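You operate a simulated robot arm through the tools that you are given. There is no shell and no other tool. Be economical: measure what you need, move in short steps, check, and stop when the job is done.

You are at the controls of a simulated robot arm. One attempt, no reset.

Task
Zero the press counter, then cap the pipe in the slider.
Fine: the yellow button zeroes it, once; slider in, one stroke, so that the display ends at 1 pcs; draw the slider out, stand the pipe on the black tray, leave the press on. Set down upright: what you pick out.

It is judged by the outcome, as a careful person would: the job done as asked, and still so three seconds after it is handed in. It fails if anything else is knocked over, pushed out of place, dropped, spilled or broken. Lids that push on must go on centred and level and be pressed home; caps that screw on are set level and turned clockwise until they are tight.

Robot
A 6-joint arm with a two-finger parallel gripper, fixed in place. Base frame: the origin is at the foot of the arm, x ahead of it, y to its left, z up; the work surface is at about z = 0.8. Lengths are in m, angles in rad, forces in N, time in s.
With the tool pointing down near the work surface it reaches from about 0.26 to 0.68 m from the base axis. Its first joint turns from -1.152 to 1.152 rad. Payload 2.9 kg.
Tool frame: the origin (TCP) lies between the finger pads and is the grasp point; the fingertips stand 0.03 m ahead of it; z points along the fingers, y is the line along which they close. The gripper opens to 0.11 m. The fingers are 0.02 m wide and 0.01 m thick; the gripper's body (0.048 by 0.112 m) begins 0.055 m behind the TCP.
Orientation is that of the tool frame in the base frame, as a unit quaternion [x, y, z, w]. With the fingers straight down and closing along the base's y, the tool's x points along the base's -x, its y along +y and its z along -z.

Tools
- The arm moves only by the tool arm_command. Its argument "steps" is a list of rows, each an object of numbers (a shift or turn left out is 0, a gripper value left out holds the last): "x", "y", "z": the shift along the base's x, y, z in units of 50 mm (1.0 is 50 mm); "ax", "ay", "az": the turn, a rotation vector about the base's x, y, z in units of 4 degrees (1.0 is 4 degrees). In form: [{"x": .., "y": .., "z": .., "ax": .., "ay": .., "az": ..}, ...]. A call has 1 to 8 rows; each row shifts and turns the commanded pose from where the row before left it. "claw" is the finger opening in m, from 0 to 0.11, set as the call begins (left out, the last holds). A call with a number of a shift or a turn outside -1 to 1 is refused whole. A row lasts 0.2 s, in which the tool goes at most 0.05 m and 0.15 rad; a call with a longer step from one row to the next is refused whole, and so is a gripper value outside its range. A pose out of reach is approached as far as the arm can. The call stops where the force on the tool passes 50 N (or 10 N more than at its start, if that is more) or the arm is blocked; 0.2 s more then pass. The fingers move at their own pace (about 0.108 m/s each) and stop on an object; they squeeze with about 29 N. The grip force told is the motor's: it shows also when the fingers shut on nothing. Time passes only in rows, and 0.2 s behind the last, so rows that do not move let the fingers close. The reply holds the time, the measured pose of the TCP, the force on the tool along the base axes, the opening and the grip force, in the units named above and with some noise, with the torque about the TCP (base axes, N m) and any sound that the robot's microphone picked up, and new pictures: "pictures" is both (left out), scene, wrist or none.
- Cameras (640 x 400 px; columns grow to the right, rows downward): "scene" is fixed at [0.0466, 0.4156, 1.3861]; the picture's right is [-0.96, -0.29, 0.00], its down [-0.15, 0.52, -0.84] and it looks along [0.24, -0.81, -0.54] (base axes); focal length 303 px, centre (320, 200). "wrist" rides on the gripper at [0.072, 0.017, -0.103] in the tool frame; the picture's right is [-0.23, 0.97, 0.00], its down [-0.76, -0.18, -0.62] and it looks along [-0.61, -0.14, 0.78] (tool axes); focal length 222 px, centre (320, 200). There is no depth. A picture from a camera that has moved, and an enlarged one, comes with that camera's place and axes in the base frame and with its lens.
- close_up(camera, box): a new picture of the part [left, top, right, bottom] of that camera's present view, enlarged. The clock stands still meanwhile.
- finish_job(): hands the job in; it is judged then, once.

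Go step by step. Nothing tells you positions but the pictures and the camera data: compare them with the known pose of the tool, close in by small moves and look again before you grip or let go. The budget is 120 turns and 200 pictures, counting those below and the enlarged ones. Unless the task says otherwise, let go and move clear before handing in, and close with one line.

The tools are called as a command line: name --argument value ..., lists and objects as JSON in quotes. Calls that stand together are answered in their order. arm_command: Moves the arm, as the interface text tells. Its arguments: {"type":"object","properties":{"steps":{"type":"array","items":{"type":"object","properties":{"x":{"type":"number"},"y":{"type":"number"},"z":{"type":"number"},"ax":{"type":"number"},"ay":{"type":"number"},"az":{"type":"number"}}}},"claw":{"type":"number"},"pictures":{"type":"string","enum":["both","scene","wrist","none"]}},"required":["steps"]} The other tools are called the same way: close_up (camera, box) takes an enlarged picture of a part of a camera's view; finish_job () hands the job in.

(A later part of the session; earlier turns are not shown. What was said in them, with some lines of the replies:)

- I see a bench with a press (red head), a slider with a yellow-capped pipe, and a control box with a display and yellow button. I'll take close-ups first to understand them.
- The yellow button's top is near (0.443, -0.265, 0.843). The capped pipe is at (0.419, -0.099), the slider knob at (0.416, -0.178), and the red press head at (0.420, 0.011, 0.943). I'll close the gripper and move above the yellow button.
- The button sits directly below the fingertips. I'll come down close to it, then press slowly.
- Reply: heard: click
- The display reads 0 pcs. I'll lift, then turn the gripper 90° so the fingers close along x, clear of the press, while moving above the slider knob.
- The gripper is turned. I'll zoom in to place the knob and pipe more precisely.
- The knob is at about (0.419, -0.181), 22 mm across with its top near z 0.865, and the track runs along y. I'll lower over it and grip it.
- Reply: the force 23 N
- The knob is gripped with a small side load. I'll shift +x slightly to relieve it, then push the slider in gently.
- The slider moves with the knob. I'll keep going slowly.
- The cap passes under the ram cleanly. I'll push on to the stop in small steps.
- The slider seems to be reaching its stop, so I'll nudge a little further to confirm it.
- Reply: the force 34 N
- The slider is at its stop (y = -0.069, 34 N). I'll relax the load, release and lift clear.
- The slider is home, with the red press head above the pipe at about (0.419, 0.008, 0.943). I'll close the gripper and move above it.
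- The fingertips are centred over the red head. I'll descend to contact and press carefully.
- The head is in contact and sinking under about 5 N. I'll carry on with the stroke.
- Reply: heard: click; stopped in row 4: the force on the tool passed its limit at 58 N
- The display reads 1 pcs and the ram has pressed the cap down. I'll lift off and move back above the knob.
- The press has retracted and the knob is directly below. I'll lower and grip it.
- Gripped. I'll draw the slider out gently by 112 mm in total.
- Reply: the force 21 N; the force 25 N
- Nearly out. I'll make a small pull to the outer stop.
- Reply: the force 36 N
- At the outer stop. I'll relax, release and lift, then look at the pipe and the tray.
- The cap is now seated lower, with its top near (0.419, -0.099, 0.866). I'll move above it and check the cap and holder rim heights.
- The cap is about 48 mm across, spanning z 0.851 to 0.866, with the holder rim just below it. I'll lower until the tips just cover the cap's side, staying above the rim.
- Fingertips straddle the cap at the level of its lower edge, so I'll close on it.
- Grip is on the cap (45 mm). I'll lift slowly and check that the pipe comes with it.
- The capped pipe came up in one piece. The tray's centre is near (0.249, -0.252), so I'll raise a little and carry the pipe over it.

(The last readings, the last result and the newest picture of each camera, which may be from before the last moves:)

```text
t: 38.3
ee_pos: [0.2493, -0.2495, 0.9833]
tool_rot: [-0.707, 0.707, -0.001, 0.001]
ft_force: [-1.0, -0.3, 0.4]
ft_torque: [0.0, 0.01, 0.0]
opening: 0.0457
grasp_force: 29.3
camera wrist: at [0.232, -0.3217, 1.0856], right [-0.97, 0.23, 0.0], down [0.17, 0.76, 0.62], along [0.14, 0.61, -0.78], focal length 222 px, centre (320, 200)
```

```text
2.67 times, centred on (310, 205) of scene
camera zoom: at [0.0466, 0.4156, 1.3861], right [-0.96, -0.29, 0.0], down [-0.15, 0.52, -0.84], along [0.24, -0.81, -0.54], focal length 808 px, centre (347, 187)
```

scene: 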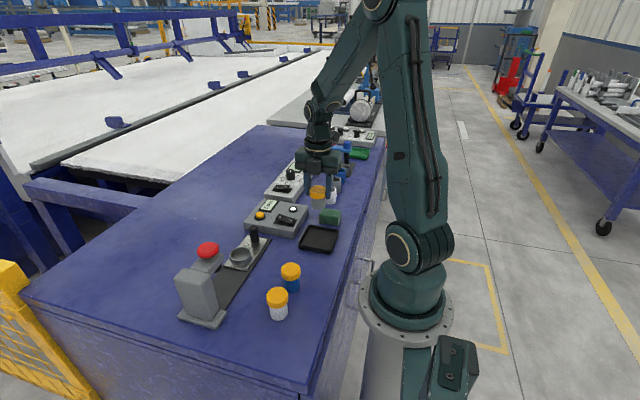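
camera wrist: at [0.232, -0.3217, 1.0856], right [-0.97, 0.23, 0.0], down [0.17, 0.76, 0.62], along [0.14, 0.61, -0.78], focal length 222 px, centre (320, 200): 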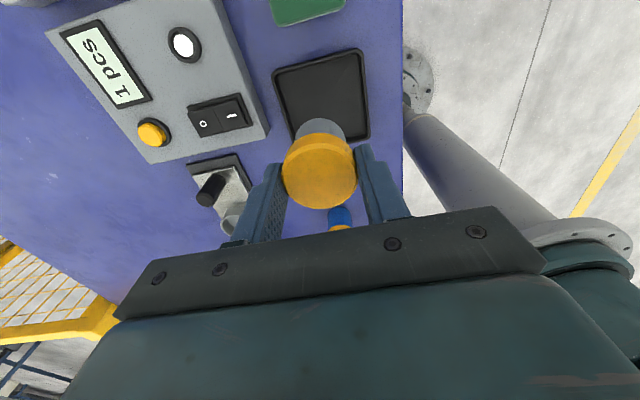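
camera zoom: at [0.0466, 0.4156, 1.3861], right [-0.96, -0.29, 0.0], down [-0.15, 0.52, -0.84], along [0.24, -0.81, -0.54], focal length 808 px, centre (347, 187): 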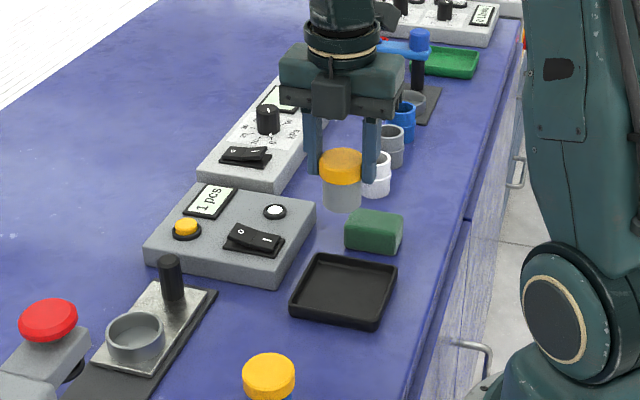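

From the wrist view the tray is a 95 mm square centred at (0.246, -0.243). I'll adjust slightly and descend partway.

arm_command --steps '[{"x": -0.06, "y": 0.11, "z": -0.3}, {"z": -0.5}, {"z": -0.5}, {"z": -0.4}]'

close_up --camera "scene" --box '[270, 170, 370, 270]'

```text
t: 39.3
ee_pos: [0.2461, -0.2452, 0.8973]
tool_rot: [0.707, -0.707, 0.001, -0.001]
ft_force: [0.2, 0.9, -0.5]
ft_torque: [0.0, -0.03, 0.0]
opening: 0.0453
grasp_force: 29.4
camera wrist: at [0.2295, -0.3157, 1.0006], right [-0.97, 0.23, 0.0], down [0.18, 0.76, 0.62], along [0.14, 0.61, -0.78], focal length 222 px, centre (320, 200)
```

scene: 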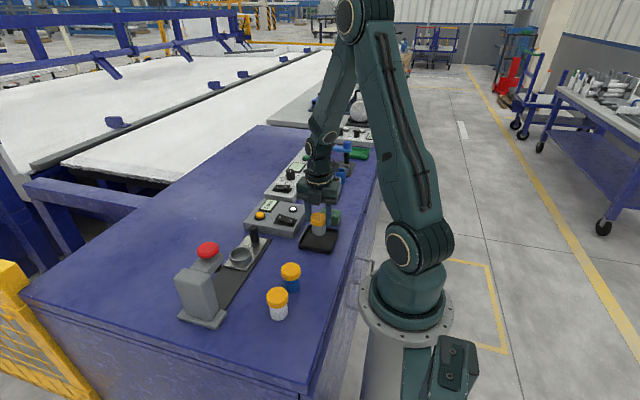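
wrist: 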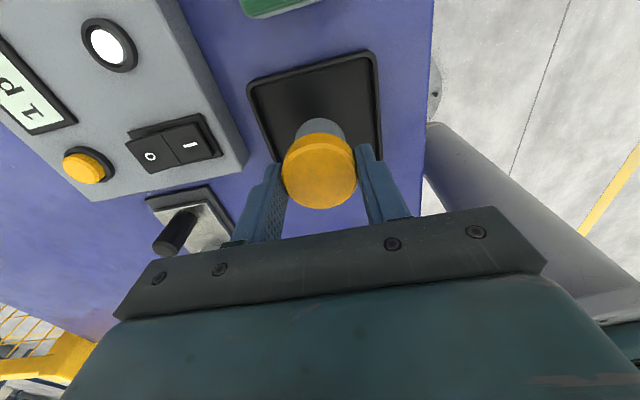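

```text
4.00 times, centred on (320, 220) of scene
camera zoom: at [0.0466, 0.4156, 1.3861], right [-0.96, -0.29, 0.0], down [-0.15, 0.52, -0.84], along [0.24, -0.81, -0.54], focal length 1211 px, centre (320, 120)
```

zoom: 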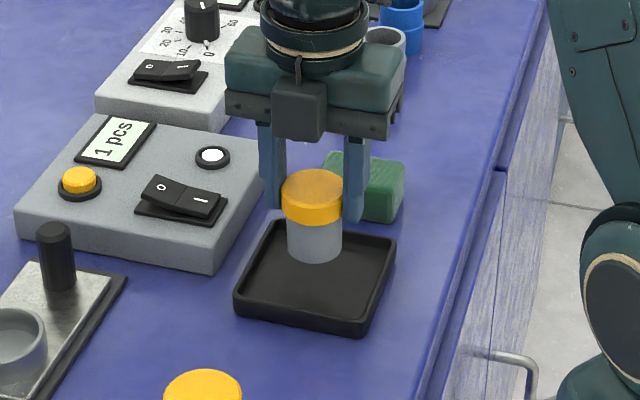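

The pipe is hanging over the tray's middle. I'll descend slowly, watching for contact.

arm_command --steps '[{"z": -0.3}, {"z": -0.14}, {"z": -0.06}, {"z": -0.04}]' --pictures "none"

close_up --camera "scene" --box '[270, 170, 370, 270]'

```text
t: 40.3
ee_pos: [0.2475, -0.2449, 0.8702]
tool_rot: [0.707, -0.707, 0.001, -0.001]
ft_force: [-0.8, 1.0, -0.7]
ft_torque: [-0.01, 0.01, 0.0]
opening: 0.0454
grasp_force: 29.1
```

```text
4.00 times, centred on (320, 220) of scene
camera zoom: at [0.0466, 0.4156, 1.3861], right [-0.96, -0.29, 0.0], down [-0.15, 0.52, -0.84], along [0.24, -0.81, -0.54], focal length 1211 px, centre (320, 120)
```

zoom: 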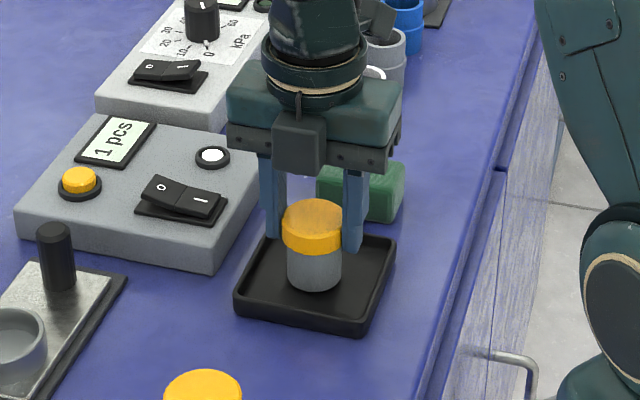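

Close to the floor now, so I'll use 1 mm steps.

arm_command --steps '[{"z": -0.03}, {"z": -0.02}, {"z": -0.02}]' --pictures "none"

```text
t: 41.1
ee_pos: [0.2478, -0.2452, 0.8682]
tool_rot: [-0.707, 0.707, -0.002, 0.002]
ft_force: [0.3, 0.4, -0.6]
ft_torque: [0.01, 0.0, -0.01]
opening: 0.0454
grasp_force: 28.9
```

arm_command --steps '[{"z": -0.02}, {"z": -0.02}, {"z": -0.02}]' --pictures "none"

```text
t: 41.9
ee_pos: [0.2473, -0.245, 0.8648]
tool_rot: [-0.707, 0.707, -0.002, 0.002]
ft_force: [-2.5, 1.7, 22.8]
ft_torque: [0.1, 0.18, 0.02]
opening: 0.0453
grasp_force: 28.9
```

Contact: the pipe stands on the tray with 23 N. I'll ease up about 1 mm, then open.

arm_command --steps '[{"z": 0.02}, {}]' --pictures "none"

arm_command --steps '[{}, {}]' --claw 0.07 --pictures "none"

close_up --camera "scene" --box '[270, 170, 370, 270]'

```text
t: 42.5
ee_pos: [0.2475, -0.2457, 0.866]
tool_rot: [0.707, -0.707, 0.002, -0.001]
ft_force: [0.8, -2.2, 6.6]
ft_torque: [-0.18, -0.09, 0.03]
opening: 0.0451
grasp_force: 28.8
```

```text
t: 43.1
ee_pos: [0.2466, -0.2442, 0.8651]
tool_rot: [-0.707, 0.708, -0.002, 0.001]
ft_force: [0.7, -0.2, 0.0]
ft_torque: [-0.04, -0.03, 0.02]
opening: 0.0702
grasp_force: 0.0
```

```text
4.00 times, centred on (320, 220) of scene
camera zoom: at [0.0466, 0.4156, 1.3861], right [-0.96, -0.29, 0.0], down [-0.15, 0.52, -0.84], along [0.24, -0.81, -0.54], focal length 1211 px, centre (320, 120)
```

zoom: 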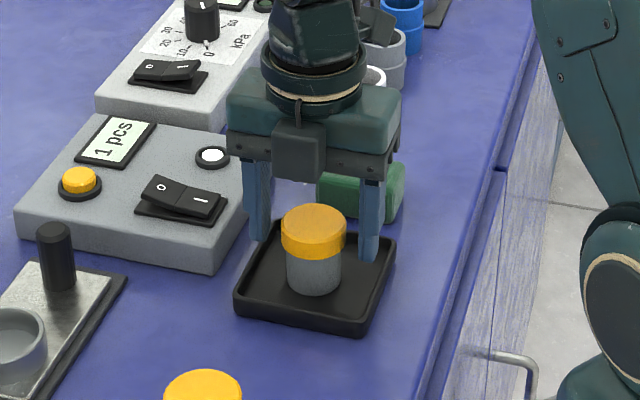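

The pipe stands upright and free. I'll lift straight up and away, then check everything.

arm_command --steps '[{"z": 0.3}, {"z": 0.8}, {"z": 0.9}, {"z": 0.9}, {"z": 0.9}, {"z": 0.5}]'

close_up --camera "scene" --box '[170, 150, 370, 330]'

close_up --camera "scene" --box '[285, 205, 355, 265]'

```text
t: 44.5
ee_pos: [0.2454, -0.2438, 1.0807]
tool_rot: [-0.707, 0.708, -0.001, 0.001]
ft_force: [0.2, -0.1, -0.5]
ft_torque: [0.01, 0.03, 0.03]
opening: 0.0702
grasp_force: 0.0
camera wrist: at [0.2293, -0.3163, 1.1836], right [-0.97, 0.23, 0.0], down [0.18, 0.76, 0.62], along [0.14, 0.61, -0.78], focal length 222 px, centre (320, 200)
```

scene: 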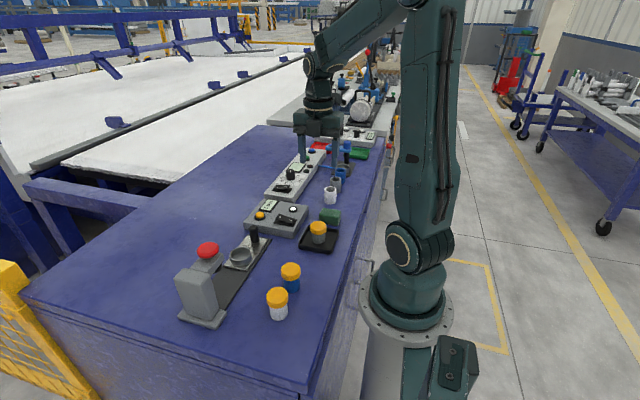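
wrist: 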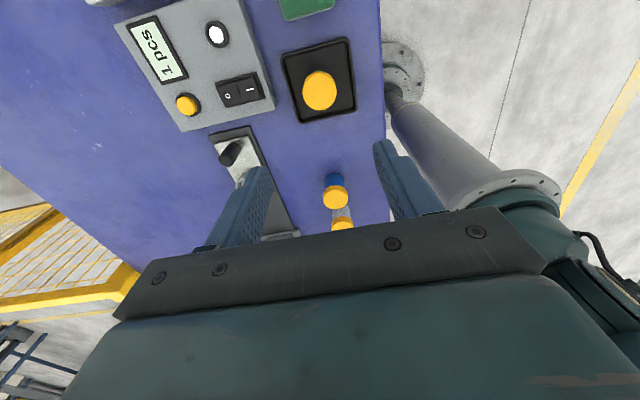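

```text
2.22 times, centred on (270, 240) of scene
camera zoom: at [0.0466, 0.4156, 1.3861], right [-0.96, -0.29, 0.0], down [-0.15, 0.52, -0.84], along [0.24, -0.81, -0.54], focal length 673 px, centre (431, 111)
```

zoom: 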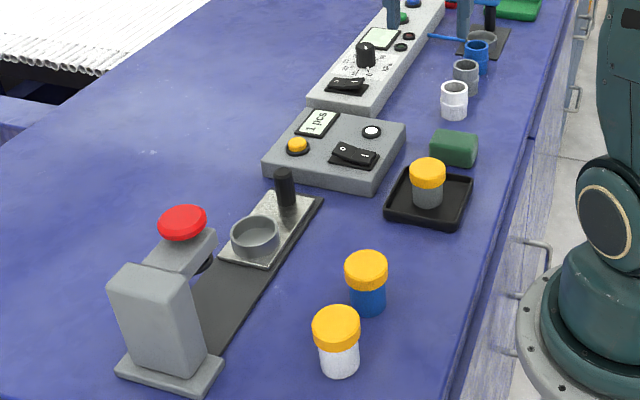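

```text
6.67 times, centred on (320, 235) of scene
camera zoom: at [0.0466, 0.4156, 1.3861], right [-0.96, -0.29, 0.0], down [-0.15, 0.52, -0.84], along [0.24, -0.81, -0.54], focal length 2019 px, centre (320, -33)
```

zoom: 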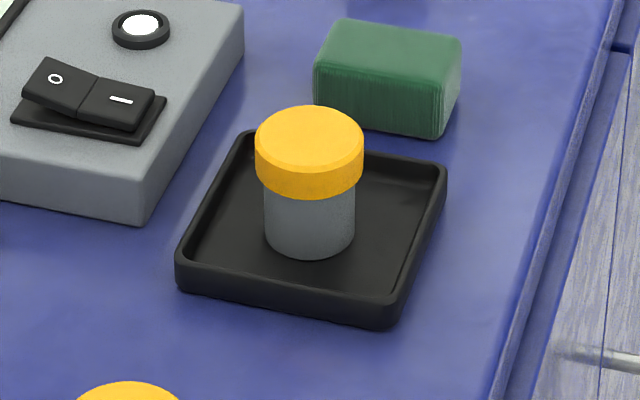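

The capped pipe stands level on the black tray, the display reads 1 pcs, the slider is out, and the switch is on I with the lamp lit. Nothing else has moved, so I'm handing in.

finish_job

```text
The job is handed in.
```

The job is done and handed in: I zeroed the counter once and capped the pipe with one stroke, and the display reads 1 pcs. The slider is drawn out, the capped pipe stands upright on the black tray, and the press is still on.
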